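You operate a simulated robot arm through the tools that you are given. There is no shell and no other tool. Be economical: measure what you need, move in short steps, check, and stop when the job is done.

The job below is to be done with a simulated robot arm. You get a single attempt, and the scene is never put back.

Task
Put things in order on the dining table top. At the end: the grey wilted plant from the dining table top stands where the soil brush stood; the teal succulent from the dining table top stands on top of the green coiled lead (marked "MAINS"); the soil brush stands where the teal succulent stood; the yellow piece is on the orange saucer; whatever was shut is shut again. Leave all else as you found it, and nothing knocked over.
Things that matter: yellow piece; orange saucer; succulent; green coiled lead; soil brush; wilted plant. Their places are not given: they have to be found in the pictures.

It is judged by the outcome, as a careful person would: the job done as asked, and still so three seconds after it is handed in. It fails if anything else is knocked over, pushed out of place, dropped, spilled or broken.

Robot
A 6-joint arm with a two-finger parallel gripper, fixed in place. Base frame: the origin is at the foot of the arm, x ahead of it, y to its left, z up; the work surface is at about z = 0. Lengths are in m, angles in rad, forces in N, time in s.
With the tool pointing down near the work surface it reaches from about 0.18 to 0.46 m from the base axis. Its first joint turns from -1.222 to 1.222 rad. Payload 1.9 kg.
The TCP is the grasp point between the finger pads, 0.023 m short of the fingertips. In the tool frame z runs along the fingers and y along their closing line. Largest opening 0.094 m; finger width 0.038, thickness 0.01; the body of the gripper, 0.054 by 0.096 m, starts 0.039 m behind the TCP.
Orientation is that of the tool frame in the base frame, as a unit quaternion [w, x, y, z]. With the fingers straight down and closing along the base's y, the tool's x points along the base's -x, its y along +y and its z along -z.

Tools
- The arm moves only by the tool nudge_tool. Its arguments are lists of equal length, an entry for each row: "dp": the shift along the base's x, y, z in mm, a list of three; "delta_rot": the turn, a rotation vector about the base's x, y, z in degrees, a list of three; "hand": the closure, from 0 (fully open) to 1 (shut). In form: {"dp": [[tx, ty, tz], ...], "delta_rot": [[ax, ay, az], ...], "hand": [hand, ...]}. A call has 1 to 12 rows; each row is the pose to reach, as a shift and turn from the pose commanded when the call began. Rows are played at 5 a second. More than 0.05 m and 0.15 rad between two rows, or a gripper value outside its range, and nothing of the call is played. A pose out of reach is approached as far as the arm can. The call stops where the force on the tool passes 40 N (or 10 N more than at its start, if that is more) or the arm is blocked; 0.2 s more then pass. Each finger travels about 0.108 m/s and halts on what it meets, pressing with about 23 N; the grip force reading is that of the motor and also rises with nothing between the fingers. The clock runs only during rows and for 0.2 s after the last one: add rows that repeat a pose to give the fingers time. The reply holds the time, the measured pose of the TCP, the force on the tool along the base axes, the opening and the grip force, in the units named above and with some noise.
- Cameras (640 x 400 px; columns grow to the right, rows downward): "scene" is fixed at [0.0763, 0.3463, 0.413]; the picture's right is [-0.41, -0.91, 0.00], its down [-0.61, 0.28, -0.74] and it looks along [0.68, -0.31, -0.67] (base axes); focal length 214 px, centre (320, 200). "wrist" rides on the gripper at [-0.039, 0, -0.044] in the tool frame; the picture's right is [0.00, -1.00, 0.00], its down [0.97, 0.00, -0.24] and it looks along [0.24, 0.00, 0.97] (tool axes); focal length 218 px, centre (320, 200).
- snapshot(camera): a new picture of that camera. It takes no simulated time.
- locate(camera, pixels): for up to 12 pixels [column, row] of the newest picture of that camera ("zoom" is the newest enlarged one), the place [x, y, z] in the base frame of the surface seen there, good to about 0.002 m. It takes no simulated time.
- zoom(camera, box): a new picture of the part [left, top, right, bottom] of that camera's present view, enlarged. It takes no simulated time.
- sign_off(): hands the job in; it is judged then, once.

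Go step by step. Measure first, check grasps and placings, and put right what went wrong. The budget is 80 turns and 34 pictures, counting those below and the enlarged ones. Unless the task says otherwise, let go and move clear before handing in, and close with one line.

The tools are called after "Emit:" by a JSON object that holds its "name" and its "arguments". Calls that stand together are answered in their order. nudge_tool: Moves the arm, as the interface text tells. Its arguments: {"type":"object","properties":{"dp":{"type":"array","items":{"type":"array","items":{"type":"number"}}},"delta_rot":{"type":"array","items":{"type":"array","items":{"type":"number"}}},"hand":{"type":"array","items":{"type":"number"}}},"required":["dp","delta_rot","hand"]} The other tools are called the same way: snapshot (camera) takes a picture; locate (camera, pixels) gives the place of the surface under pixels of a picture; zoom (camera, box) takes an enlarged picture of a part of a camera's view; sign_off () hands the job in.

At the start:

```text
clock: 0.0
tcp_pos: [0.3107, -0.062, 0.2692]
ee_rot: [0.0, 0.0, 1.0, 0.0]
force: [0.1, 0.4, 0.2]
width: 0.0941
grasp_force: 0.0
```

scene: 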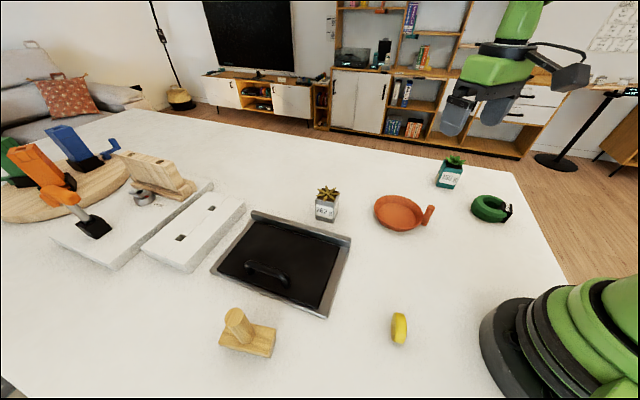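
wrist: 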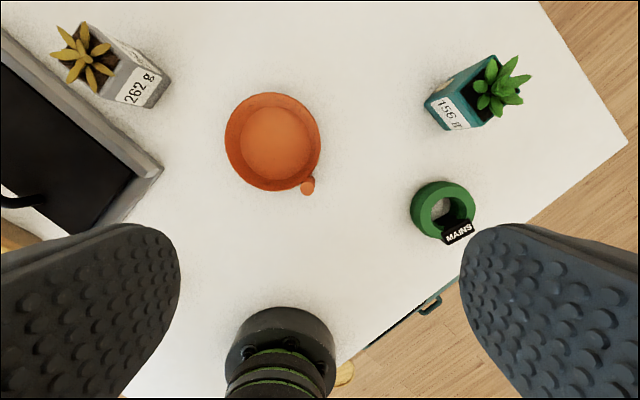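

The scene shows the grey plant near (327,205), teal succulent (449,172), green lead (490,208), saucer (400,212), yellow piece (399,328) and the wooden brush (248,335). I'll enlarge the key areas to measure them.

Emit:
{"name": "zoom", "arguments": {"camera": "scene", "box": [200, 270, 440, 390]}}

Emit:
{"name": "locate", "arguments": {"camera": "zoom", "pixels": [[520, 150], [533, 195], [530, 125], [530, 225], [95, 130], [120, 155], [55, 225], [190, 280], [200, 200], [100, 160], [130, 240], [280, 250]]}}

Emit:
{"name": "zoom", "arguments": {"camera": "scene", "box": [300, 140, 540, 260]}}

```text
2.67 times, centred on (320, 330) of scene
```

zoom: 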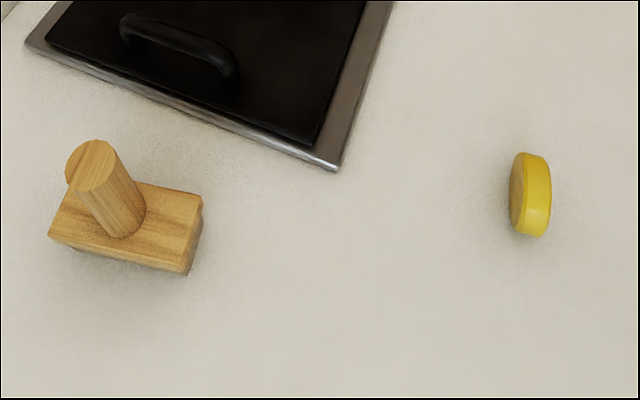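

```text
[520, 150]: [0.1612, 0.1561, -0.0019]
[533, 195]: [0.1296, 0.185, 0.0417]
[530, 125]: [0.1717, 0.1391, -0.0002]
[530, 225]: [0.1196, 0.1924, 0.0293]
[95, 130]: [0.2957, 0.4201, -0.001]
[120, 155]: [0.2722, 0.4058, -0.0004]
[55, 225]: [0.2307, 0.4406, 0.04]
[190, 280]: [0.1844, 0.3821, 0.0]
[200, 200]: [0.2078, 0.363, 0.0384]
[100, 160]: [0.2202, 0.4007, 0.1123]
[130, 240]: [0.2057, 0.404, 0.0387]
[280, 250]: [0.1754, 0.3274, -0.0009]
```

```text
2.67 times, centred on (420, 200) of scene
```

zoom: 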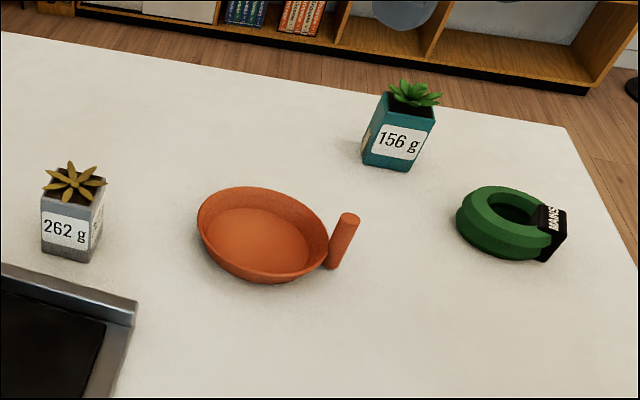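

The brush handle is upright (top z≈0.112 at about (0.22,0.40)) and the yellow piece looks like a disc on edge near (0.125,0.187). Now I'll locate the plants, saucer and lead in this second enlarged view.

Emit:
{"name": "locate", "arguments": {"camera": "zoom", "pixels": [[43, 200], [92, 210], [45, 245], [85, 258], [378, 95], [433, 122], [365, 158], [408, 168], [250, 240], [348, 218], [332, 262], [205, 210]]}}

Emit:
{"name": "locate", "arguments": {"camera": "zoom", "pixels": [[325, 235], [265, 278], [270, 190], [470, 210], [500, 192], [540, 215], [490, 232], [515, 210], [462, 230], [555, 210], [520, 235], [510, 255]]}}

Emit:
{"name": "locate", "arguments": {"camera": "wrist", "pixels": [[272, 140], [307, 186], [442, 188], [442, 235], [416, 210], [468, 205], [440, 210], [457, 233], [485, 60], [426, 103], [447, 130], [503, 108]]}}

Emit:
{"name": "locate", "arguments": {"camera": "wrist", "pixels": [[115, 40], [172, 78], [150, 107], [98, 92], [70, 60], [85, 55], [495, 80], [230, 140], [319, 140], [272, 95], [272, 188], [160, 170]]}}

```text
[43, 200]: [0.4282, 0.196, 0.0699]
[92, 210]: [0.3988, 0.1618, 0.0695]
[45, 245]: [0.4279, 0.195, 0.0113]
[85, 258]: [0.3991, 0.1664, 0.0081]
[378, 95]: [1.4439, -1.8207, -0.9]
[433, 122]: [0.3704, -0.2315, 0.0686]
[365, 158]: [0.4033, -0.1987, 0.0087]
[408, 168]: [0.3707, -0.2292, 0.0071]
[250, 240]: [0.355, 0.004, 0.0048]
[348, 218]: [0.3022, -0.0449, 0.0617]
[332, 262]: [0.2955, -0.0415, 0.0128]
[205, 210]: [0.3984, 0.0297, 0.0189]
```

```text
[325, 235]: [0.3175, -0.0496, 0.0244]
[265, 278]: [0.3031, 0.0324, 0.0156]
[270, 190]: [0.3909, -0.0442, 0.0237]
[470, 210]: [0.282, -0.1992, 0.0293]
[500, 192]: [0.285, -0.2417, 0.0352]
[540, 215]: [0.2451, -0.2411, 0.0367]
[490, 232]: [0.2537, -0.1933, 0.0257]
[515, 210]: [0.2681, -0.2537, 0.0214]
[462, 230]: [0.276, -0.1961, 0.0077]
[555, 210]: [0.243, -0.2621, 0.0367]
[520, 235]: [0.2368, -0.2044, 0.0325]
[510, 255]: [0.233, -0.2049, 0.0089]
```

```text
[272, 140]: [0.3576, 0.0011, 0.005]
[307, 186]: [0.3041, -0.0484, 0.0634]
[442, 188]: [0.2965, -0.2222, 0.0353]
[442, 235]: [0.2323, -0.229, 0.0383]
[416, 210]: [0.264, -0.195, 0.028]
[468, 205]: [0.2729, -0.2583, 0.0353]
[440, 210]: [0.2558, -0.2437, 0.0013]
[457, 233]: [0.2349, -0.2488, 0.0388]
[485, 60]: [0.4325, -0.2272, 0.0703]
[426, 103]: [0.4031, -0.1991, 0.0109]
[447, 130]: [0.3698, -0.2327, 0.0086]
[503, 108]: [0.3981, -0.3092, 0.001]
```

```text
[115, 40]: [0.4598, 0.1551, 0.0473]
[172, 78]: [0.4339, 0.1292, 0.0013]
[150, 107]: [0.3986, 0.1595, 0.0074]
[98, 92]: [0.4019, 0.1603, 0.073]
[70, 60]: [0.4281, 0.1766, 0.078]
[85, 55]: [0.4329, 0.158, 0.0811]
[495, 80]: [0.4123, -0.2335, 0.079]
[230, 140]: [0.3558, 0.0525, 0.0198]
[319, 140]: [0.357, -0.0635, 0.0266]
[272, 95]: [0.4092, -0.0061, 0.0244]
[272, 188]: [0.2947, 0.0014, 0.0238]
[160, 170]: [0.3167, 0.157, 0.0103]
```

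The succulent pot is ~46 mm square, turned 45°, centred near (0.401,-0.229); the lead ring is centred near (0.265,-0.226) with its top at ~0.036; the grey pot is centred near (0.430,0.164). I'll hover over the succulent first, yawed -45°.

Emit:
{"name": "nudge_tool", "arguments": {"dp": [[15, -28, -15], [30, -56, -30], [45, -84, -45], [60, -112, -60], [75, -140, -75], [90, -167, -99], [90, -167, -99]], "delta_rot": [[0, 0, -7.5], [0, 0, -15], [0, 0, -22.5], [0, 0, -30], [0, 0, -37.5], [0, 0, -45], [0, 0, -45]], "hand": [0, 0, 0, 0, 0, 0, 0]}}

Emit:
{"name": "snapshot", "arguments": {"camera": "wrist"}}

```text
clock: 1.6
tcp_pos: [0.3978, -0.2282, 0.1671]
ee_rot: [0.0, 0.383, 0.924, 0.001]
force: [-0.6, -1.4, -0.5]
width: 0.094
grasp_force: 0.1
out of reach, approached as far as the arm can: row 6, 7
```

```text
29 pictures are left
```

wrist: 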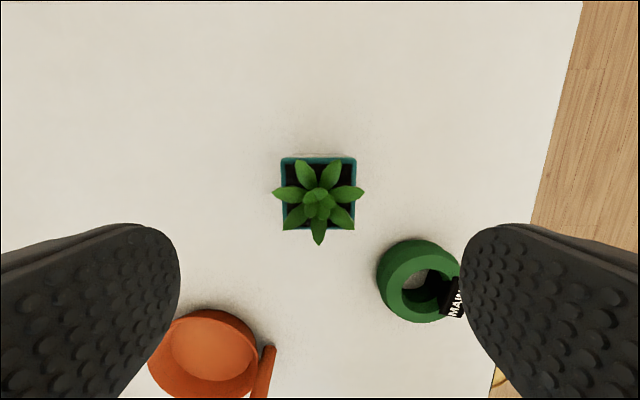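

The pot's edges line up with the fingers in the wrist view (pot corners about (282,157) to (356,230)). I'll measure pot and leaf height, and the ring/tag.

Emit:
{"name": "locate", "arguments": {"camera": "wrist", "pixels": [[283, 159], [355, 159], [284, 228], [354, 228], [319, 200], [319, 240], [276, 191], [361, 193], [381, 280], [418, 244], [455, 268], [415, 318]]}}

Emit:
{"name": "locate", "arguments": {"camera": "wrist", "pixels": [[404, 285], [420, 271], [438, 285], [418, 302], [452, 290], [460, 285], [456, 312], [444, 307], [395, 260], [395, 305]]}}

```text
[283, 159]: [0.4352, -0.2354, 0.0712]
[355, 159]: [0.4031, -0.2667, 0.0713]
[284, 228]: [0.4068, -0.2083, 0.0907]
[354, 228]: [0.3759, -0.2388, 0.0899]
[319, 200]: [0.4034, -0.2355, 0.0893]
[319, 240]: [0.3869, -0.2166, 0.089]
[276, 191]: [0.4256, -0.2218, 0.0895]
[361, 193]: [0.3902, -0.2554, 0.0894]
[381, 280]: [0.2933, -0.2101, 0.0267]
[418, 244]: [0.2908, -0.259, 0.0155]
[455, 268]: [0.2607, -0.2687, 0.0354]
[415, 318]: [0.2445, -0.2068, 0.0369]
```

```text
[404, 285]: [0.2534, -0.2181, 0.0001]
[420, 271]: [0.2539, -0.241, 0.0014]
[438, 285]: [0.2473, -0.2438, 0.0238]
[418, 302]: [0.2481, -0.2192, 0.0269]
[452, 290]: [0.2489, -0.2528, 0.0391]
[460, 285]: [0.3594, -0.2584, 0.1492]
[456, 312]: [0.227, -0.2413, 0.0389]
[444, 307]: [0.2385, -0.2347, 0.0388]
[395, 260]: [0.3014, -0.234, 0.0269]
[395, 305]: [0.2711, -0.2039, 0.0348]
```

The succulent's centre is (0.403,-0.233) with leaves up to z≈0.09, so I'll descend to TCP z≈0.06. First part of the descent, to confirm the pose.

Emit:
{"name": "nudge_tool", "arguments": {"dp": [[1, -2, -30], [2, -4, -60], [2, -4, -60]], "delta_rot": [[0, 0, 0], [0, 0, 0], [0, 0, 0]], "hand": [0, 0, 0]}}

```text
clock: 2.4
tcp_pos: [0.3995, -0.2296, 0.1086]
ee_rot: [0.001, 0.382, 0.924, 0.001]
force: [0.1, 0.3, -0.5]
width: 0.0938
grasp_force: 0.0
```

Now at (0.3995,-0.2296,0.1086), so I'll shift by (3,-3,-49) and close.

Emit:
{"name": "nudge_tool", "arguments": {"dp": [[2, -2, -25], [3, -3, -49], [3, -3, -49], [3, -3, -49], [3, -3, -49], [3, -3, -49]], "delta_rot": [[0, 0, 0], [0, 0, 0], [0, 0, 0], [0, 0, 0], [0, 0, 0], [0, 0, 0]], "hand": [0, 0, 0, 0.6, 0.6, 0.6]}}

```text
clock: 3.8
tcp_pos: [0.3978, -0.2304, 0.0605]
ee_rot: [0.001, 0.383, 0.924, 0.0]
force: [0.3, 4.0, 9.2]
width: 0.0496
grasp_force: 23.1
out of reach, approached as far as the arm can: row 2, 3, 4, 5, 6
```

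Gripped at width 0.0496 with 23 N. Lifting straight up and checking.

Emit:
{"name": "nudge_tool", "arguments": {"dp": [[0, 0, 20], [-10, 0, 50], [-30, 0, 80], [-30, 0, 80]], "delta_rot": [[0, 0, 0], [0, 0, 0], [0, 0, 0], [0, 0, 0]], "hand": [0.6, 0.6, 0.6, 0.6]}}

Emit:
{"name": "snapshot", "arguments": {"camera": "wrist"}}

```text
clock: 4.8
tcp_pos: [0.3689, -0.2295, 0.1413]
ee_rot: [0.0, 0.383, 0.924, 0.0]
force: [0.6, -0.6, -2.7]
width: 0.0499
grasp_force: 23.0
```

```text
28 pictures are left
```

wrist: 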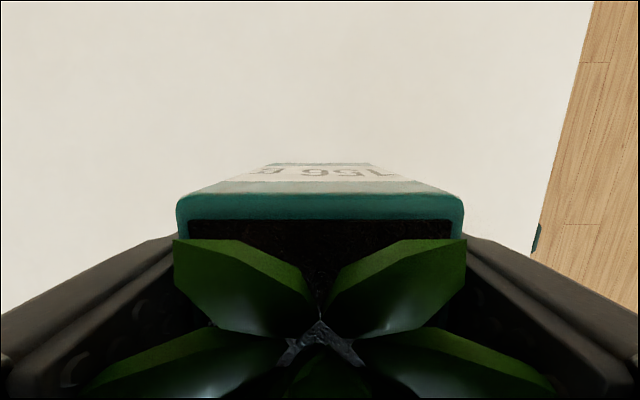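

The pot is held upright. I'll measure its outer rim and bottom relative to the TCP and re-check the lead from the scene camera.

Emit:
{"name": "locate", "arguments": {"camera": "wrist", "pixels": [[320, 196], [190, 196], [450, 196], [320, 163], [270, 163], [370, 163]]}}

Emit:
{"name": "zoom", "arguments": {"camera": "scene", "box": [440, 170, 540, 232]}}

Emit:
{"name": "locate", "arguments": {"camera": "zoom", "pixels": [[200, 200], [250, 150], [320, 140], [400, 170], [290, 270], [400, 290], [460, 300], [230, 280], [500, 260], [540, 230], [470, 230], [350, 200]]}}

```text
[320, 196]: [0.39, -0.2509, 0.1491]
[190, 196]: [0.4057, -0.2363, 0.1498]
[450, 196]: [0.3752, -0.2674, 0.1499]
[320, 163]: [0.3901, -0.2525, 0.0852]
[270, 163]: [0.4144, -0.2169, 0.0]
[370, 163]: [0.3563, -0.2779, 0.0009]
```

```text
6.40 times, centred on (490, 201) of scene
```

zoom: 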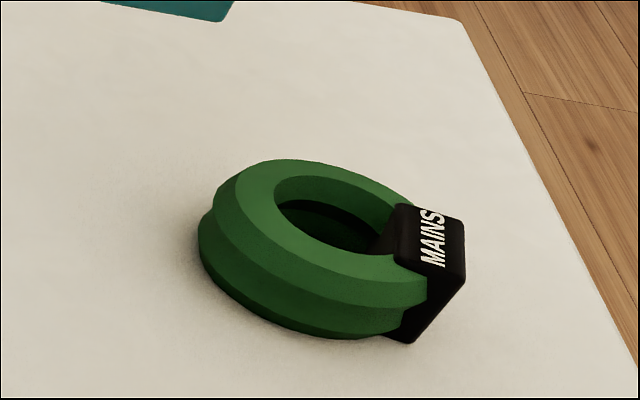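

```text
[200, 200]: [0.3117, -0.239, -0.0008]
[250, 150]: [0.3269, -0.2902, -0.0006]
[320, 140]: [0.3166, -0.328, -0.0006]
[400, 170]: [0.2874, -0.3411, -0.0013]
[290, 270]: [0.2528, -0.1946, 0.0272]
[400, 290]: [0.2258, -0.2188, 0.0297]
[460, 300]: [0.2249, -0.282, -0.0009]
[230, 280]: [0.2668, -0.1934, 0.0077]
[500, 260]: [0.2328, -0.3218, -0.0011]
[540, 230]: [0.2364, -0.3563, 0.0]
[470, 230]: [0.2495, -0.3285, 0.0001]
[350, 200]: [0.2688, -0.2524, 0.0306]
```

The pot centre is ~7 mm outward of the TCP, its bottom ~62 mm below it. I'll pin the ring's top circle from this zoom.

Emit:
{"name": "locate", "arguments": {"camera": "zoom", "pixels": [[268, 200], [320, 172], [385, 203], [350, 260], [300, 240], [243, 185], [290, 163], [395, 196], [310, 268], [400, 272], [260, 225], [405, 207]]}}

Emit:
{"name": "locate", "arguments": {"camera": "zoom", "pixels": [[458, 222], [425, 260], [400, 245], [455, 278], [405, 225], [360, 278], [250, 175], [340, 168]]}}

```text
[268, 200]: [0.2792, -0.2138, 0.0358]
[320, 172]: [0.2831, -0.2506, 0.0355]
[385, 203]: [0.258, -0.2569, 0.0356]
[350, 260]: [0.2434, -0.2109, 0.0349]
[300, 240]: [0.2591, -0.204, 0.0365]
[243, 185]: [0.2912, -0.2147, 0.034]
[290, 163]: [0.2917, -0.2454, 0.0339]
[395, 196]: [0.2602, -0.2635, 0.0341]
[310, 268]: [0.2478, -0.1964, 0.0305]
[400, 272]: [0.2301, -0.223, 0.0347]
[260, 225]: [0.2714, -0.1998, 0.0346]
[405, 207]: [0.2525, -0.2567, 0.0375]
```

```text
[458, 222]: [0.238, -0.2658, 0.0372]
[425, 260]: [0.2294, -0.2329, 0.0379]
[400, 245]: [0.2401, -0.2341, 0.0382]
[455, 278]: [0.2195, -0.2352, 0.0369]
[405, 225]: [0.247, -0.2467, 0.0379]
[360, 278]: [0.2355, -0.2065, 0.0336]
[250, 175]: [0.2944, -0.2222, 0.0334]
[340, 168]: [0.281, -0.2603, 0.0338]
```

Ring top is flat at z≈0.0355, centre (0.2625,-0.231), with the tag slightly higher (0.038) on its -150° side. I'll turn the pot -14° to lie parallel with the tag and set it 6 mm away from the tag; TCP target (0.264,-0.222).

Emit:
{"name": "nudge_tool", "arguments": {"dp": [[-35, 3, 0], [-70, 5, 0], [-105, 7.6, 0], [-105, 7.6, -15], [-105, 7.6, -25], [-105, 7.6, -25]], "delta_rot": [[0, 0, -5], [0, 0, -10], [0, 0, -14], [0, 0, -14], [0, 0, -14], [0, 0, -14]], "hand": [0.6, 0.6, 0.6, 0.6, 0.6, 0.6]}}

Emit:
{"name": "zoom", "arguments": {"camera": "scene", "box": [420, 130, 580, 230]}}

```text
clock: 6.2
tcp_pos: [0.263, -0.2245, 0.1164]
ee_rot: [0.0, 0.493, 0.87, 0.0]
force: [0.6, 0.5, -2.3]
width: 0.0495
grasp_force: 23.0
```

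```text
4.00 times, centred on (500, 180) of scene
```

zoom: 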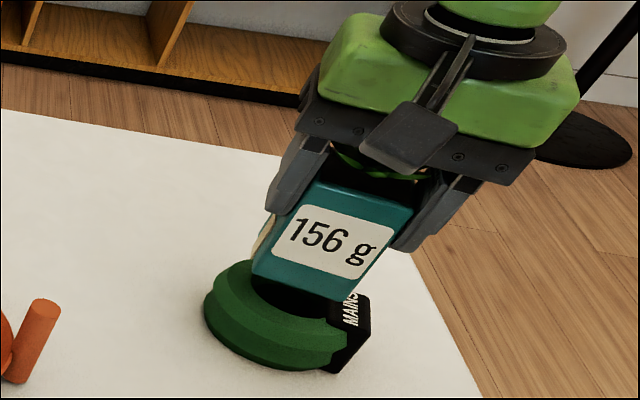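

Pot is over the ring. I'll read the pot's bottom edge to set the final drop.

Emit:
{"name": "locate", "arguments": {"camera": "zoom", "pixels": [[254, 272], [300, 286], [340, 298], [318, 185], [408, 210], [330, 240]]}}

```text
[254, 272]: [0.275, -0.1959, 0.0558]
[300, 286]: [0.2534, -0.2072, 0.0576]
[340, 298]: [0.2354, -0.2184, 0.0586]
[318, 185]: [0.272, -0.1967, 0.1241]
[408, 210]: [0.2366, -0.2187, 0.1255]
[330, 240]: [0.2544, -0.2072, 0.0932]
```

The pot centre comes out at (0.2665,-0.227), as wanted, with its bottom at ~0.056. Lowering 20 mm.

Emit:
{"name": "nudge_tool", "arguments": {"dp": [[1, 0, -10], [1, 0, -17], [1, 0, -20], [1, 0, -20]], "delta_rot": [[0, 0, 0], [0, 0, 0], [0, 0, 0], [0, 0, 0]], "hand": [0.6, 0.6, 0.6, 0.6]}}

```text
clock: 7.2
tcp_pos: [0.2644, -0.2239, 0.0973]
ee_rot: [0.001, 0.493, 0.87, 0.0]
force: [-7.2, 1.2, 17.1]
width: 0.0499
grasp_force: 23.0
```

Contact felt (17 N up). I'll ease up 0.5 mm, open gently, and rise clear.

Emit:
{"name": "nudge_tool", "arguments": {"dp": [[0, 0, 0.7], [0, 0, 0.7], [0, 0, 0.7], [0, 0, 0.7], [0, 0, 25], [0, 0, 60], [0, 0, 100]], "delta_rot": [[0, 0, 0], [0, 0, 0], [0, 0, 0], [0, 0, 0], [0, 0, 0], [0, 0, 0], [0, 0, 0]], "hand": [0.6, 0.42, 0.2, 0.1, 0.1, 0.1, 0]}}

Emit:
{"name": "zoom", "arguments": {"camera": "scene", "box": [400, 130, 560, 230]}}

```text
clock: 8.8
tcp_pos: [0.2658, -0.2223, 0.1981]
ee_rot: [-0.001, 0.493, 0.87, 0.0]
force: [0.6, 0.2, -0.2]
width: 0.0939
grasp_force: 0.0
```

```text
4.00 times, centred on (480, 180) of scene
```

zoom: 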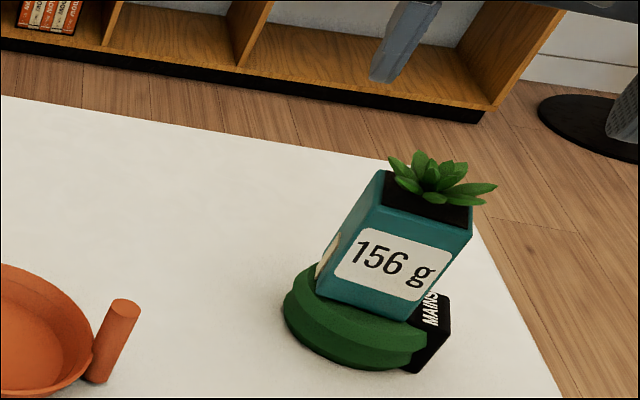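

The succulent rests on the lead; I'll check it's level by comparing rim and bottom corner heights.

Emit:
{"name": "locate", "arguments": {"camera": "zoom", "pixels": [[382, 206], [466, 232], [384, 173], [470, 210], [318, 290], [400, 316], [320, 285], [360, 301]]}}

```text
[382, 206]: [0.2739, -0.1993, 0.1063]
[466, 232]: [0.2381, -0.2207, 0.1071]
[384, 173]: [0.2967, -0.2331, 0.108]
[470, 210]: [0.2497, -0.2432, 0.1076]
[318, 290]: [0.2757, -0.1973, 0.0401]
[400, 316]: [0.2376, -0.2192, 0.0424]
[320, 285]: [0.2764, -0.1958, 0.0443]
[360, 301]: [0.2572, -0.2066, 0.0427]
```

Level and centred on the ring. Next: swing to the brush in two arcs at safe height.

Emit:
{"name": "nudge_tool", "arguments": {"dp": [[4, 28, 6], [8, 56, 13], [13, 83, 20], [17, 111, 26], [21, 139, 32], [26, 167, 39], [30, 195, 45], [34, 222, 52]], "delta_rot": [[0, 0, 7.4], [0, 0, 14.8], [0, 0, 22.2], [0, 0, 29.6], [0, 0, 37], [0, 0, 44.4], [0, 0, 51.8], [0, 0, 59]], "hand": [0, 0, 0, 0, 0, 0, 0, 0]}}

Emit:
{"name": "nudge_tool", "arguments": {"dp": [[-6, 40, 0], [-15, 80, 0], [-25, 120, 0], [-36, 160, 0], [-48, 200, 0], [-60, 240, 0], [-74, 280, 0], [-88, 315, 0], [-100, 345, 0], [-100, 345, 0]], "delta_rot": [[0, 0, 7], [0, 0, 14], [0, 0, 21], [0, 0, 28], [0, 0, 35], [0, 0, 42], [0, 0, 49], [0, 0, 56], [0, 0, 60], [0, 0, 60]], "hand": [0, 0, 0, 0, 0, 0, 0, 0, 0, 0]}}

Emit:
{"name": "snapshot", "arguments": {"camera": "wrist"}}

```text
clock: 10.6
tcp_pos: [0.2976, -0.0029, 0.2503]
ee_rot: [-0.001, -0.001, 1.0, 0.0]
force: [0.3, -0.6, -0.2]
width: 0.094
grasp_force: 0.0
```

```text
clock: 12.8
tcp_pos: [0.1986, 0.3435, 0.2495]
ee_rot: [-0.001, -0.501, 0.865, 0.0]
force: [0.2, 0.6, -0.9]
width: 0.0939
grasp_force: 0.0
```

```text
24 pictures are left
```

wrist: 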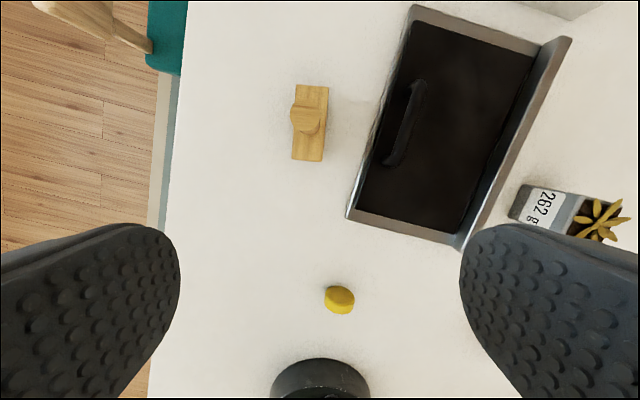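

The brush base spans (297,86)-(324,160), with the handle's top around (306,112). I'll enlarge and locate brush and yellow piece.

Emit:
{"name": "zoom", "arguments": {"camera": "wrist", "box": [260, 70, 380, 170]}}

Emit:
{"name": "locate", "arguments": {"camera": "wrist", "pixels": [[298, 87], [326, 88], [322, 158], [294, 157], [306, 105], [292, 113], [318, 113], [308, 130], [328, 294], [340, 287], [353, 300], [340, 312]]}}

Emit:
{"name": "zoom", "arguments": {"camera": "wrist", "box": [300, 270, 380, 330]}}

```text
4.00 times, centred on (320, 120) of wrist
```

zoom: 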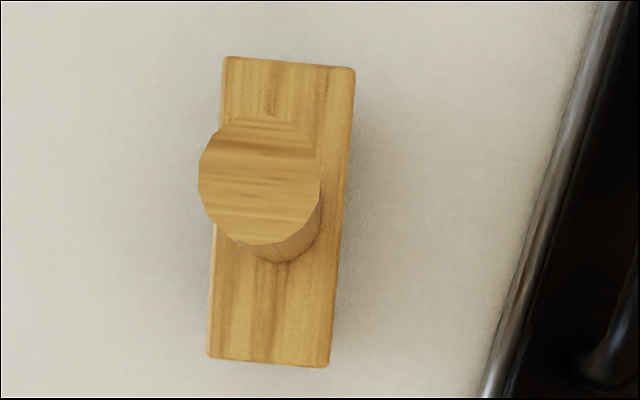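

```text
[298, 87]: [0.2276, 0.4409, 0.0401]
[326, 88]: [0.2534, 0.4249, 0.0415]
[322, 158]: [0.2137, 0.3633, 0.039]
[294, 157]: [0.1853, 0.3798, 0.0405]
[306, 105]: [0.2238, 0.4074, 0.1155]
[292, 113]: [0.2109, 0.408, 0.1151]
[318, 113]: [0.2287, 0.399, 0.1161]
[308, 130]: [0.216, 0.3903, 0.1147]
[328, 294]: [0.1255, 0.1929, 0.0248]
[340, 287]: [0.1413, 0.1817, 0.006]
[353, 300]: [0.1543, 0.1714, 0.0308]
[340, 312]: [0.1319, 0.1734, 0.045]
```

```text
6.67 times, centred on (340, 300) of wrist
```

zoom: 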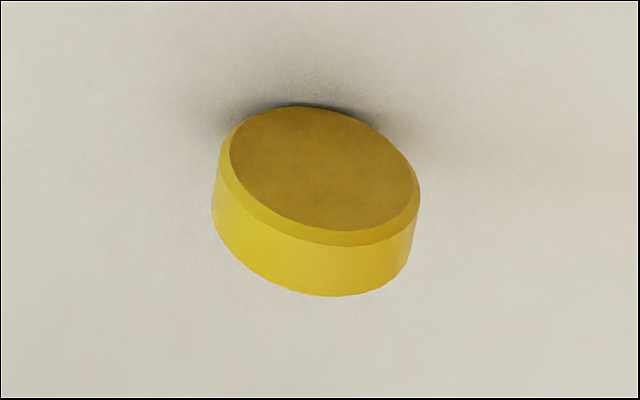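

Brush base centre is (0.220,0.402), ~74×30 mm, handle of ~25 mm reaching z≈0.115 at its middle. I'll descend over it with the fingers either side of the handle.

Emit:
{"name": "nudge_tool", "arguments": {"dp": [[8, 20, -35], [16, 40, -70], [22, 58.5, -105], [22, 58.5, -105]], "delta_rot": [[0, 0, 0], [0, 0, 0], [0, 0, 0], [0, 0, 0]], "hand": [0, 0, 0, 0]}}

```text
clock: 13.8
tcp_pos: [0.2208, 0.4023, 0.141]
ee_rot: [0.0, -0.5, 0.866, 0.0]
force: [0.2, 0.2, 0.7]
width: 0.0939
grasp_force: 0.0
```

Right above the handle at (0.2208,0.4023). Down to z≈0.09 and close.

Emit:
{"name": "nudge_tool", "arguments": {"dp": [[0, 0, -25], [0, 0, -51], [0, 0, -51], [0, 0, -51], [0, 0, -51], [0, 0, -51], [0, 0, -51]], "delta_rot": [[0, 0, 0], [0, 0, 0], [0, 0, 0], [0, 0, 0], [0, 0, 0], [0, 0, 0], [0, 0, 0]], "hand": [0, 0, 0.5, 0.85, 0.85, 0.85, 0.85]}}

```text
clock: 15.4
tcp_pos: [0.2213, 0.4008, 0.0916]
ee_rot: [0.0, -0.501, 0.865, 0.0]
force: [-0.2, 0.5, -0.3]
width: 0.0233
grasp_force: 23.0
```

Handle gripped (23 mm wide). Lift, retract and swing back to the middle.

Emit:
{"name": "nudge_tool", "arguments": {"dp": [[0, 0, 30], [-4, -10, 75], [-12, -30, 120], [-22, -57, 160], [-22, -57, 160]], "delta_rot": [[0, 0, 0], [0, 0, 0], [0, 0, 0], [0, 0, 0], [0, 0, 0]], "hand": [0.85, 0.85, 0.85, 0.85, 0.85]}}

Emit:
{"name": "nudge_tool", "arguments": {"dp": [[12, -30, 0], [26, -65, 0], [40, -105, 0], [52, -145, 0], [64, -185, 0], [75, -225, 0], [85, -265, 0], [94, -305, 0], [100, -345, 0], [100, -345, 0]], "delta_rot": [[0, 0, -4], [0, 0, -11], [0, 0, -18], [0, 0, -25], [0, 0, -32], [0, 0, -39], [0, 0, -46], [0, 0, -53], [0, 0, -60], [0, 0, -60]], "hand": [0.85, 0.85, 0.85, 0.85, 0.85, 0.85, 0.85, 0.85, 0.85, 0.85]}}

Emit:
{"name": "snapshot", "arguments": {"camera": "scene"}}

```text
clock: 16.6
tcp_pos: [0.1971, 0.3391, 0.2512]
ee_rot: [0.0, -0.5, 0.866, -0.001]
force: [0.4, 0.2, -1.3]
width: 0.023
grasp_force: 23.4
```

```text
clock: 18.8
tcp_pos: [0.3014, -0.0018, 0.2534]
ee_rot: [0.0, 0.001, 1.0, 0.0]
force: [0.6, -0.4, -1.0]
width: 0.0235
grasp_force: 22.8
```

```text
21 pictures are left
```

scene: 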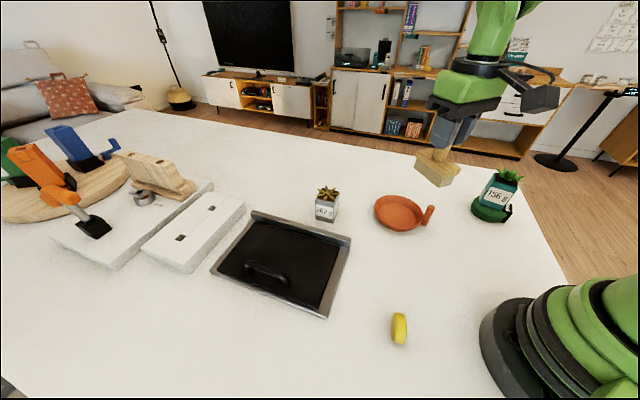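

Brush held cleanly, everything else undisturbed. Swing to the succulent's old spot (0.403,-0.233), lowering on the way.

Emit:
{"name": "nudge_tool", "arguments": {"dp": [[17, -42, 0], [34, -82, 0], [50, -120, -5], [65, -158, -15], [78, -195, -35], [92, -222, -70], [100, -231, -110], [100, -231, -110]], "delta_rot": [[0, 0, -5], [0, 0, -10], [0, 0, -15], [0, 0, -20], [0, 0, -25], [0, 0, -30], [0, 0, -30], [0, 0, -30]], "hand": [0.85, 0.85, 0.85, 0.85, 0.85, 0.85, 0.85, 0.85]}}

Emit:
{"name": "zoom", "arguments": {"camera": "scene", "box": [380, 100, 560, 230]}}

```text
clock: 20.6
tcp_pos: [0.3962, -0.2291, 0.1468]
ee_rot: [0.0, 0.259, 0.966, 0.0]
force: [-0.2, -0.2, -1.8]
width: 0.0234
grasp_force: 22.9
```

```text
3.08 times, centred on (470, 165) of scene
```

zoom: 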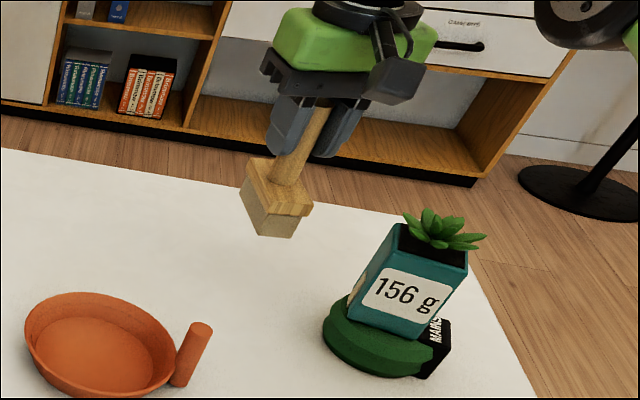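

At (0.396,-0.229,0.147). I'll lower about 54 mm, nudging 4 mm outward.

Emit:
{"name": "nudge_tool", "arguments": {"dp": [[2, -1, -25], [4, -2, -45], [4, -2, -52], [4, -2, -54], [4, -2, -54]], "delta_rot": [[0, 0, 0], [0, 0, 0], [0, 0, 0], [0, 0, 0], [0, 0, 0]], "hand": [0.85, 0.85, 0.85, 0.85, 0.85]}}

```text
clock: 21.8
tcp_pos: [0.4016, -0.23, 0.0911]
ee_rot: [0.0, 0.258, 0.966, 0.001]
force: [-2.4, 1.8, 9.3]
width: 0.0234
grasp_force: 23.2
out of reach, approached as far as the arm can: row 2, 3, 4, 5
```

Touching down (9 N) at (0.4016,-0.230). Release slowly and rise.

Emit:
{"name": "nudge_tool", "arguments": {"dp": [[0, 0, 0], [0, 0, 0], [0, 0, 0], [0, 0, 0], [0, 0, 25], [-5, 3, 60], [-15, 9, 100]], "delta_rot": [[0, 0, 0], [0, 0, 0], [0, 0, 0], [0, 0, 0], [0, 0, 0], [0, 0, 0], [0, 0, 0]], "hand": [0.72, 0.5, 0.3, 0.1, 0, 0, 0]}}

Emit:
{"name": "snapshot", "arguments": {"camera": "wrist"}}

```text
clock: 23.4
tcp_pos: [0.384, -0.2269, 0.1914]
ee_rot: [0.0, 0.259, 0.966, -0.001]
force: [-0.8, 0.3, 0.1]
width: 0.0939
grasp_force: 0.2
```

```text
19 pictures are left
```

wrist: 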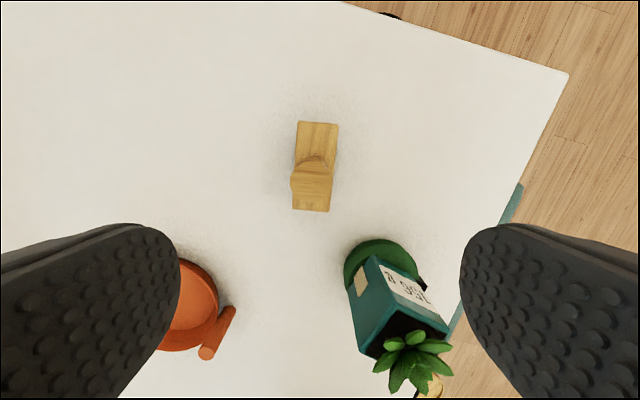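

Emit:
{"name": "locate", "arguments": {"camera": "wrist", "pixels": [[300, 123], [337, 126], [328, 210], [294, 208], [310, 182]]}}

```text
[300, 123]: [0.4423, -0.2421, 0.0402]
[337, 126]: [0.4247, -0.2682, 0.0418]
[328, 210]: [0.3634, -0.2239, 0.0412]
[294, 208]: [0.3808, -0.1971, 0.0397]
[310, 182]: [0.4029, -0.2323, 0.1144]
```

Brush stands centred at (0.403,-0.233), exactly where the succulent was. Now to the wilted plant, hovering with yaw +49° to match its faces.

Emit:
{"name": "nudge_tool", "arguments": {"dp": [[0, 20, 20], [2, 56, 28], [4, 94, 28], [6, 132, 28], [8, 170, 28], [10, 208, 28], [12, 246, 28], [14, 284, 28], [16, 322, 26], [18, 355, 22], [20, 381, 18], [20, 381, 18]], "delta_rot": [[0, 0, 0], [0, 0, 8], [0, 0, 16], [0, 0, 24], [0, 0, 32], [0, 0, 40], [0, 0, 48], [0, 0, 56], [0, 0, 64], [0, 0, 72], [0, 0, 79], [0, 0, 79]], "hand": [0, 0, 0, 0, 0, 0, 0, 0, 0, 0, 0, 0]}}

Emit:
{"name": "snapshot", "arguments": {"camera": "wrist"}}

```text
clock: 26.0
tcp_pos: [0.4066, 0.1598, 0.2082]
ee_rot: [0.001, -0.415, 0.91, 0.0]
force: [0.3, -0.2, -0.5]
width: 0.094
grasp_force: 0.1
```

```text
18 pictures are left
```

wrist: 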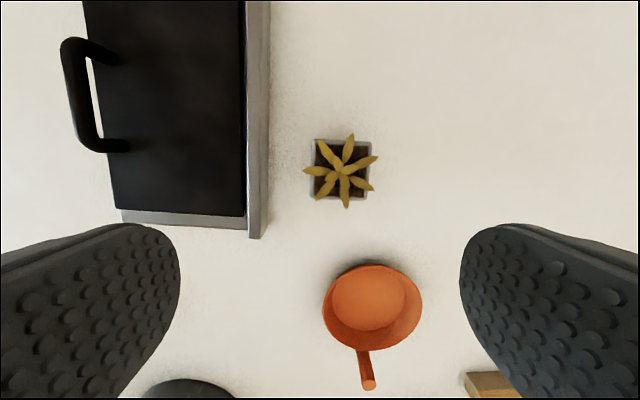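

The plant is aligned; the tray's raised edge at (258,150) is close to the left finger's path, so I'll measure both.

Emit:
{"name": "locate", "arguments": {"camera": "wrist", "pixels": [[314, 140], [370, 140], [313, 198], [369, 198], [340, 172], [350, 136], [375, 158], [308, 171], [255, 100], [268, 180], [255, 235], [330, 155]]}}

```text
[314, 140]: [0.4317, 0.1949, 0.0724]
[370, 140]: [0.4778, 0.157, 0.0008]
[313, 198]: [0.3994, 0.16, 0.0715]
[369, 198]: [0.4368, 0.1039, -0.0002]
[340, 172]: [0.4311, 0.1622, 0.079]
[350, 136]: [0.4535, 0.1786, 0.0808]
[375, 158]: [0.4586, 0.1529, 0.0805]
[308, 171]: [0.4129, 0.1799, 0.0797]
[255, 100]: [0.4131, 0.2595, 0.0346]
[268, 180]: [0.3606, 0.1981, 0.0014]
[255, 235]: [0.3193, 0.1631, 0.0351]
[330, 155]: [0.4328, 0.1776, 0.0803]
```

Pot centre is (0.4327,0.1615); the tray edge stays ~18 mm outside the open finger. Descend in two steps; first to z≈0.11.

Emit:
{"name": "nudge_tool", "arguments": {"dp": [[8, 0, -35], [16, 1, -70], [22, 1, -98], [22, 1, -98]], "delta_rot": [[0, 0, 0], [0, 0, 0], [0, 0, 0], [0, 0, 0]], "hand": [0, 0, 0, 0]}}

```text
clock: 27.0
tcp_pos: [0.4272, 0.1589, 0.1113]
ee_rot: [0.0, -0.415, 0.91, 0.0]
force: [0.7, 0.2, 0.7]
width: 0.094
grasp_force: 0.1
```

Emit:
{"name": "nudge_tool", "arguments": {"dp": [[2, 1, -25], [4, 1.5, -52], [4, 1.5, -52], [4, 1.5, -52], [4, 1.5, -52], [4, 1.5, -52], [4, 1.5, -52]], "delta_rot": [[0, 0, 0], [0, 0, 0], [0, 0, 0], [0, 0, 0], [0, 0, 0], [0, 0, 0], [0, 0, 0]], "hand": [0, 0, 0, 0.25, 0.45, 0.6, 0.6]}}

```text
clock: 28.6
tcp_pos: [0.43, 0.1628, 0.0594]
ee_rot: [0.001, -0.413, 0.911, 0.001]
force: [0.9, 0.4, -0.4]
width: 0.0497
grasp_force: 22.9
```

Gripped (49.7 mm). Lift, carry along the chord at height over to the brush's old spot.

Emit:
{"name": "nudge_tool", "arguments": {"dp": [[0, 0, 25], [-10, -5, 65], [-20, -8, 105], [-35, 2, 135], [-60, 38, 140], [-86, 74, 140], [-112, 110, 140], [-138, 146, 140], [-164, 182, 140], [-190, 215, 125], [-207, 235, 90], [-207, 235, 90]], "delta_rot": [[0, 0, 0], [0, 0, 0], [0, 0, 0], [0, 0, 0], [0, 0, 2], [0, 0, 4], [0, 0, 6], [0, 0, 8], [0, 0, 10], [0, 0, 11], [0, 0, 11], [0, 0, 11]], "hand": [0.6, 0.6, 0.6, 0.6, 0.6, 0.6, 0.6, 0.6, 0.6, 0.6, 0.6, 0.6]}}

Emit:
{"name": "snapshot", "arguments": {"camera": "scene"}}

```text
clock: 31.2
tcp_pos: [0.2232, 0.3976, 0.1479]
ee_rot: [0.0, -0.501, 0.866, 0.0]
force: [0.2, -0.2, -2.8]
width: 0.05
grasp_force: 22.9
```

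```text
17 pictures are left
```

scene: 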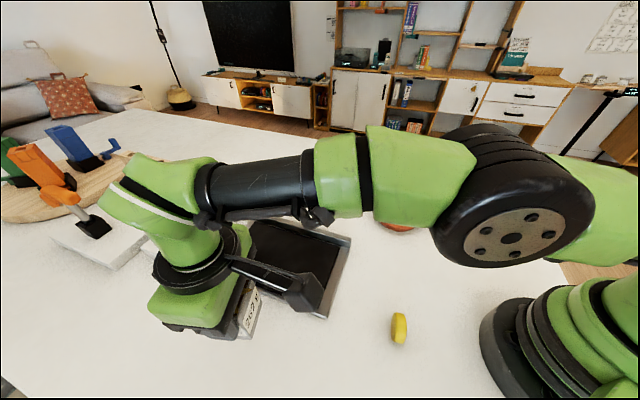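

At (0.2232,0.3976,0.148), the pot hangs upright. Correct by (-3,+4) and lower to z≈0.0595.

Emit:
{"name": "nudge_tool", "arguments": {"dp": [[-1, 2, -35], [-3, 4, -70], [-3, 4, -84], [-3, 4, -88], [-3, 4, -88]], "delta_rot": [[0, 0, 0], [0, 0, 0], [0, 0, 0], [0, 0, 0], [0, 0, 0]], "hand": [0.6, 0.6, 0.6, 0.6, 0.6]}}

```text
clock: 32.4
tcp_pos: [0.2205, 0.4013, 0.0601]
ee_rot: [0.001, -0.5, 0.866, 0.0]
force: [0.0, 0.4, -2.9]
width: 0.0501
grasp_force: 23.1
```

Not quite touching yet (weight still -2.9 N). Lower another 1.5 mm, then release gently and rise.

Emit:
{"name": "nudge_tool", "arguments": {"dp": [[0, 0, -1.5], [0, 0, -1.5]], "delta_rot": [[0, 0, 0], [0, 0, 0]], "hand": [0.6, 0.6]}}

```text
clock: 33.0
tcp_pos: [0.2196, 0.4008, 0.0584]
ee_rot: [0.001, -0.5, 0.866, 0.0]
force: [-1.0, -1.9, 4.5]
width: 0.0499
grasp_force: 22.7
```

Emit:
{"name": "nudge_tool", "arguments": {"dp": [[0, 0, 0], [0, 0, 0], [0, 0, 0], [0, 0, 0], [0, 0, 25], [-3, -6, 60], [-10, -20, 100], [-20, -50, 135], [-20, -50, 135]], "delta_rot": [[0, 0, 0], [0, 0, 0], [0, 0, 0], [0, 0, 0], [0, 0, 0], [0, 0, 0], [0, 0, 0], [0, 0, 0], [0, 0, 0]], "hand": [0.42, 0.25, 0.1, 0, 0, 0, 0, 0, 0]}}

Emit:
{"name": "snapshot", "arguments": {"camera": "wrist"}}

```text
clock: 35.0
tcp_pos: [0.2011, 0.3494, 0.1944]
ee_rot: [0.001, -0.5, 0.866, 0.0]
force: [-0.3, -0.3, -0.2]
width: 0.094
grasp_force: 0.1
```

```text
16 pictures are left
```

wrist: 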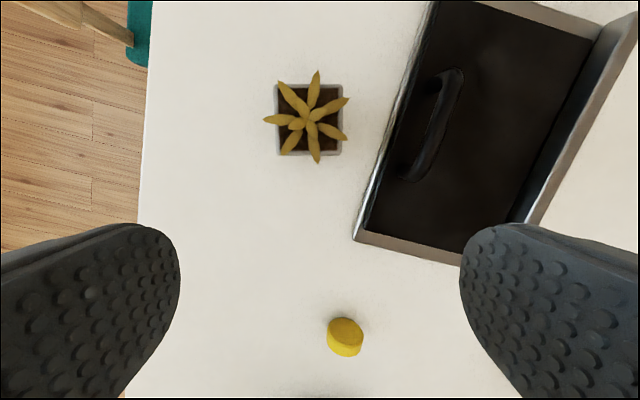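

The wilted plant stands upright near the brush's old place. Now the yellow disc, standing on edge near (0.134,0.174) with its face normal about 53°: I'll hover with the fingers closing across its thickness (yaw ≈ -37°), and check the plant position first.

Emit:
{"name": "locate", "arguments": {"camera": "wrist", "pixels": [[279, 86], [341, 86], [340, 153], [279, 153], [345, 325], [345, 350], [330, 335], [360, 335]]}}

Emit:
{"name": "nudge_tool", "arguments": {"dp": [[-6, -15, 0], [-12, -30, 0], [-18, -45, 0], [-24, -60, 0], [-30, -75, 0], [-36, -90, 0], [-41, -105, 0], [-46, -120, 0], [-51, -135, 0], [-56, -150, 0], [-61, -165, 0], [-66, -175, 0]], "delta_rot": [[0, 0, -8], [0, 0, -16], [0, 0, -24], [0, 0, -32], [0, 0, -40], [0, 0, -48], [0, 0, -56], [0, 0, -64], [0, 0, -72], [0, 0, -80], [0, 0, -88], [0, 0, -96]], "hand": [0, 0, 0, 0, 0, 0, 0, 0, 0, 0, 0, 0]}}

Emit:
{"name": "snapshot", "arguments": {"camera": "wrist"}}

```text
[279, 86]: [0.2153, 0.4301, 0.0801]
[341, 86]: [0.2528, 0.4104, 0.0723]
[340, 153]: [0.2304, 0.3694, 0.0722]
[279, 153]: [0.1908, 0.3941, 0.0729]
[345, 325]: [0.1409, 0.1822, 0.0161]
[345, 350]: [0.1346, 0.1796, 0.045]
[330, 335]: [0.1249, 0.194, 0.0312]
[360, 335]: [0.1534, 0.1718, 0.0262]
```

```text
clock: 37.6
tcp_pos: [0.1342, 0.1746, 0.1923]
ee_rot: [0.0, 0.311, 0.95, -0.001]
force: [-0.2, -0.4, 0.9]
width: 0.094
grasp_force: 0.0
```

```text
15 pictures are left
```

wrist: 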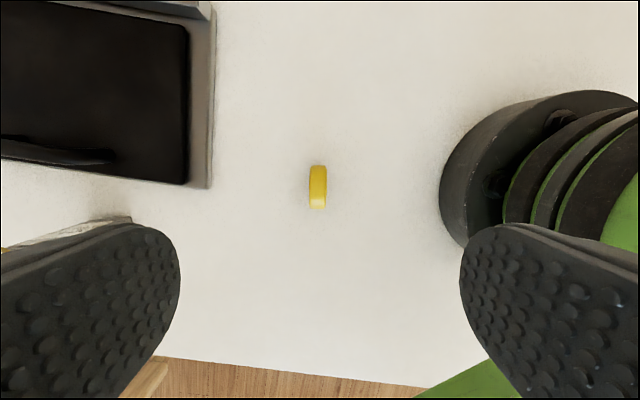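

The disc is seen edge-on at (318,187), nicely between the fingers; the arm's own foot is on the right. I'll measure the disc and the foot.

Emit:
{"name": "locate", "arguments": {"camera": "wrist", "pixels": [[318, 187], [318, 170], [312, 187], [324, 187], [318, 205], [445, 180], [450, 220], [212, 180]]}}

Emit:
{"name": "zoom", "arguments": {"camera": "wrist", "box": [280, 160, 360, 210]}}

```text
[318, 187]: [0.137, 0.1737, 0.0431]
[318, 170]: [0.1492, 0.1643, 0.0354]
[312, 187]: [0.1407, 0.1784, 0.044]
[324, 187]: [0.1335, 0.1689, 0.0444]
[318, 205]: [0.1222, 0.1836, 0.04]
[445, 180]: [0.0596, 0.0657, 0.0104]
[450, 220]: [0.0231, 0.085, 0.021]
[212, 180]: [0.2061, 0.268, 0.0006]
```

```text
8.00 times, centred on (320, 185) of wrist
```

zoom: 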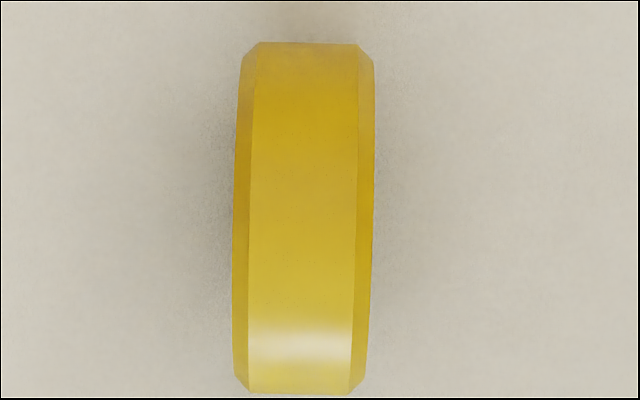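

Disc centre (0.1365,0.174), ~16 mm thick, top z≈0.044; the foot is well clear. Descend to z≈0.038 with fingers part-closed, then grip.

Emit:
{"name": "nudge_tool", "arguments": {"dp": [[1, 0, -40], [2, -1, -80], [2, -1, -120], [2, -1, -154], [2, -1, -154], [2, -1, -154], [2, -1, -154], [2, -1, -154], [2, -1, -154]], "delta_rot": [[0, 0, 0], [0, 0, 0], [0, 0, 0], [0, 0, 0], [0, 0, 0], [0, 0, 0], [0, 0, 0], [0, 0, 0], [0, 0, 0]], "hand": [0.3, 0.35, 0.35, 0.35, 0.35, 0.65, 0.78, 0.9, 0.92]}}

```text
clock: 39.6
tcp_pos: [0.1381, 0.1739, 0.0396]
ee_rot: [0.0, 0.309, 0.951, 0.0]
force: [0.8, 0.2, -0.7]
width: 0.0149
grasp_force: 22.9
```

Gripped at 15 mm. Lift and carry to above the saucer.

Emit:
{"name": "nudge_tool", "arguments": {"dp": [[0, 0, 40], [0, 0, 85], [0, 0, 130], [36, -30, 150], [72, -59, 150], [108, -88, 150], [144, -118, 150], [180, -147, 150], [216, -178, 150], [216, -178, 150]], "delta_rot": [[0, 0, 0], [0, 0, 0], [0, 0, 0], [0, 0, 0], [0, 0, 0], [0, 0, 0], [0, 0, 0], [0, 0, 0], [0, 0, 0], [0, 0, 0]], "hand": [0.92, 0.92, 0.92, 0.92, 0.92, 0.92, 0.92, 0.92, 0.92, 0.92]}}

Emit:
{"name": "snapshot", "arguments": {"camera": "wrist"}}

```text
refused: row 4 steps farther than a row can; nothing moved
```

```text
13 pictures are left
```

wrist: 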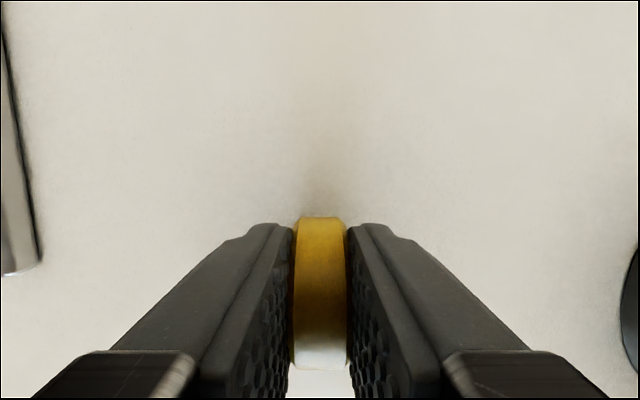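

One step was a touch too long; the grip looks good. Resend with shorter steps.

Emit:
{"name": "nudge_tool", "arguments": {"dp": [[0, 0, 40], [0, 0, 85], [0, 0, 125], [25, -20, 150], [63, -52, 150], [101, -83, 150], [139, -114, 150], [177, -145, 150], [215, -178, 150], [215, -178, 150]], "delta_rot": [[0, 0, 0], [0, 0, 0], [0, 0, 0], [0, 0, 0], [0, 0, 0], [0, 0, 0], [0, 0, 0], [0, 0, 0], [0, 0, 0], [0, 0, 0]], "hand": [0.92, 0.92, 0.92, 0.92, 0.92, 0.92, 0.92, 0.92, 0.92, 0.92]}}

Emit:
{"name": "snapshot", "arguments": {"camera": "wrist"}}

```text
refused: row 9 steps farther than a row can; nothing moved
```

```text
12 pictures are left
```

wrist: 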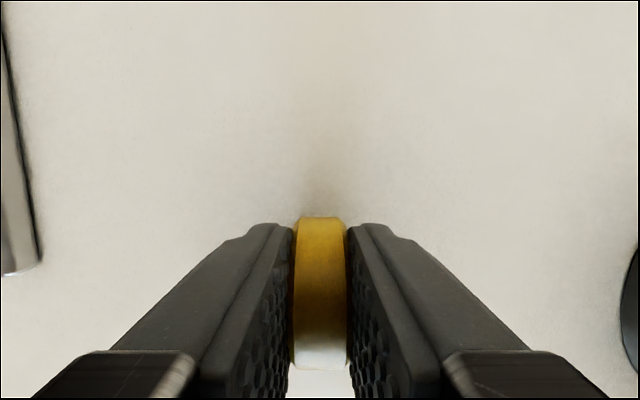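

The last step was barely over 50 mm; I'll split the motion finer.

Emit:
{"name": "nudge_tool", "arguments": {"dp": [[0, 0, 40], [0, 0, 80], [0, 0, 120], [20, -16, 145], [52, -43, 150], [84, -70, 150], [116, -97, 150], [148, -124, 150], [180, -150, 150], [215, -178, 150], [215, -178, 150]], "delta_rot": [[0, 0, 0], [0, 0, 0], [0, 0, 0], [0, 0, 0], [0, 0, 0], [0, 0, 0], [0, 0, 0], [0, 0, 0], [0, 0, 0], [0, 0, 0], [0, 0, 0]], "hand": [0.92, 0.92, 0.92, 0.92, 0.92, 0.92, 0.92, 0.92, 0.92, 0.92, 0.92]}}

```text
clock: 42.0
tcp_pos: [0.3528, -0.0037, 0.1921]
ee_rot: [0.0, 0.309, 0.951, 0.0]
force: [0.0, -0.7, -0.7]
width: 0.0148
grasp_force: 23.3
```

Emit:
{"name": "snapshot", "arguments": {"camera": "wrist"}}

```text
11 pictures are left
```

wrist: 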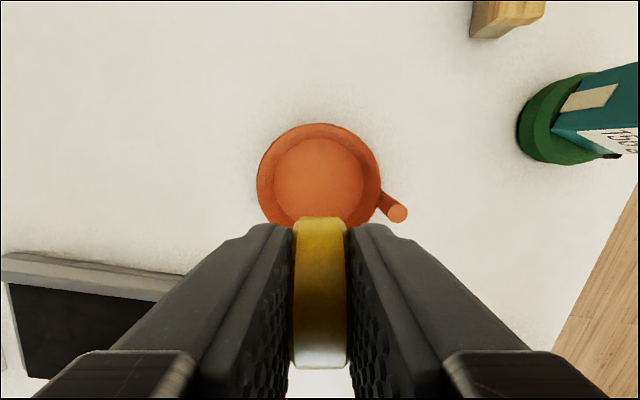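

The saucer's floor spans columns 274–364 around row 185 and the handle is at (395,212). Measuring.

Emit:
{"name": "locate", "arguments": {"camera": "wrist", "pixels": [[276, 185], [362, 185], [319, 141], [319, 185], [259, 185], [380, 185], [319, 126], [290, 210], [345, 210], [396, 213], [319, 210]]}}

```text
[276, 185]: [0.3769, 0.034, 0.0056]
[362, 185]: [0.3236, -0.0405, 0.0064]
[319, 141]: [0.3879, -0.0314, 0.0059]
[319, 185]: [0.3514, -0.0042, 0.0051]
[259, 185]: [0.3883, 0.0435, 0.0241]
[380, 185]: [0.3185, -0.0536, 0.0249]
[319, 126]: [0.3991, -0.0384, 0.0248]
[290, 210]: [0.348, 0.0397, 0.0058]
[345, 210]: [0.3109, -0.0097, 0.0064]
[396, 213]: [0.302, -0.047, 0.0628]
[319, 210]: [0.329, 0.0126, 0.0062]
```

Floor centre is (0.3505,-0.003), z≈0.0055, radius ~45 mm. Lower ~146 mm, stopping just above.

Emit:
{"name": "nudge_tool", "arguments": {"dp": [[-1, 0, -40], [-2, 0, -80], [-2, 0, -115], [-2, 0, -138], [-2, 0, -145], [-2, 0, -145]], "delta_rot": [[0, 0, 0], [0, 0, 0], [0, 0, 0], [0, 0, 0], [0, 0, 0], [0, 0, 0]], "hand": [0.92, 0.92, 0.92, 0.92, 0.92, 0.92]}}

```text
clock: 43.4
tcp_pos: [0.3507, -0.0047, 0.045]
ee_rot: [0.001, 0.31, 0.951, 0.0]
force: [-0.9, -0.2, 5.0]
width: 0.015
grasp_force: 22.8
```

Light contact (5 N). Release to about 42 mm opening, pause, then rise straight up.

Emit:
{"name": "nudge_tool", "arguments": {"dp": [[0, 0, 0], [0, 0, 0], [0, 0, 0], [0, 0, 0], [0, 0, 0], [0, 0, 20], [0, 0, 60], [0, 0, 100], [0, 0, 145]], "delta_rot": [[0, 0, 0], [0, 0, 0], [0, 0, 0], [0, 0, 0], [0, 0, 0], [0, 0, 0], [0, 0, 0], [0, 0, 0], [0, 0, 0]], "hand": [0.82, 0.78, 0.7, 0.55, 0.55, 0.55, 0.4, 0.2, 0]}}

Emit:
{"name": "snapshot", "arguments": {"camera": "scene"}}

Emit:
{"name": "snapshot", "arguments": {"camera": "wrist"}}

```text
clock: 45.4
tcp_pos: [0.3482, -0.0024, 0.1922]
ee_rot: [0.0, 0.308, 0.951, 0.0]
force: [0.0, 0.2, 0.6]
width: 0.0938
grasp_force: 0.0
```

```text
10 pictures are left
```

scene: 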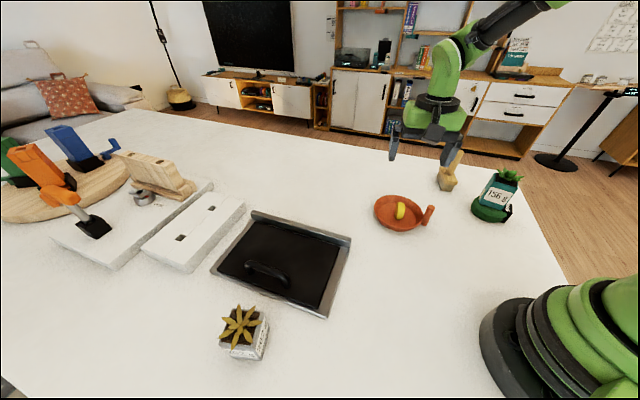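

```text
9 pictures are left
```

wrist: 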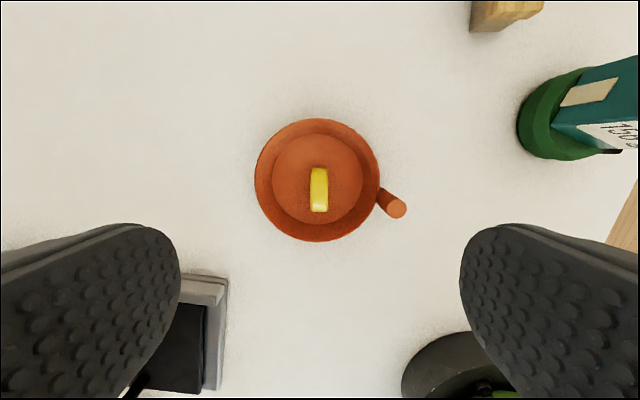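

The disc stands in the saucer at (319,190), and all four items are where asked. I'll wait a second clear of everything and check nothing rolls or leans.

Emit:
{"name": "nudge_tool", "arguments": {"dp": [[0, 0, 20], [0, 0, 40], [0, 0, 40], [0, 0, 40], [0, 0, 40], [0, 0, 40]], "delta_rot": [[0, 0, 0], [0, 0, 0], [0, 0, 0], [0, 0, 0], [0, 0, 0], [0, 0, 0]], "hand": [0, 0, 0, 0, 0, 0]}}

Emit:
{"name": "zoom", "arguments": {"camera": "scene", "box": [360, 140, 540, 250]}}

```text
clock: 46.8
tcp_pos: [0.349, -0.0032, 0.23]
ee_rot: [0.0, 0.309, 0.951, 0.0]
force: [-0.4, 0.1, -0.8]
width: 0.094
grasp_force: 0.0
```

```text
3.56 times, centred on (450, 195) of scene
```

zoom: 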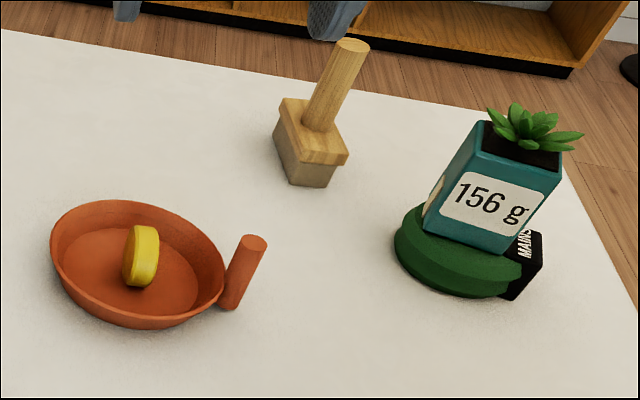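

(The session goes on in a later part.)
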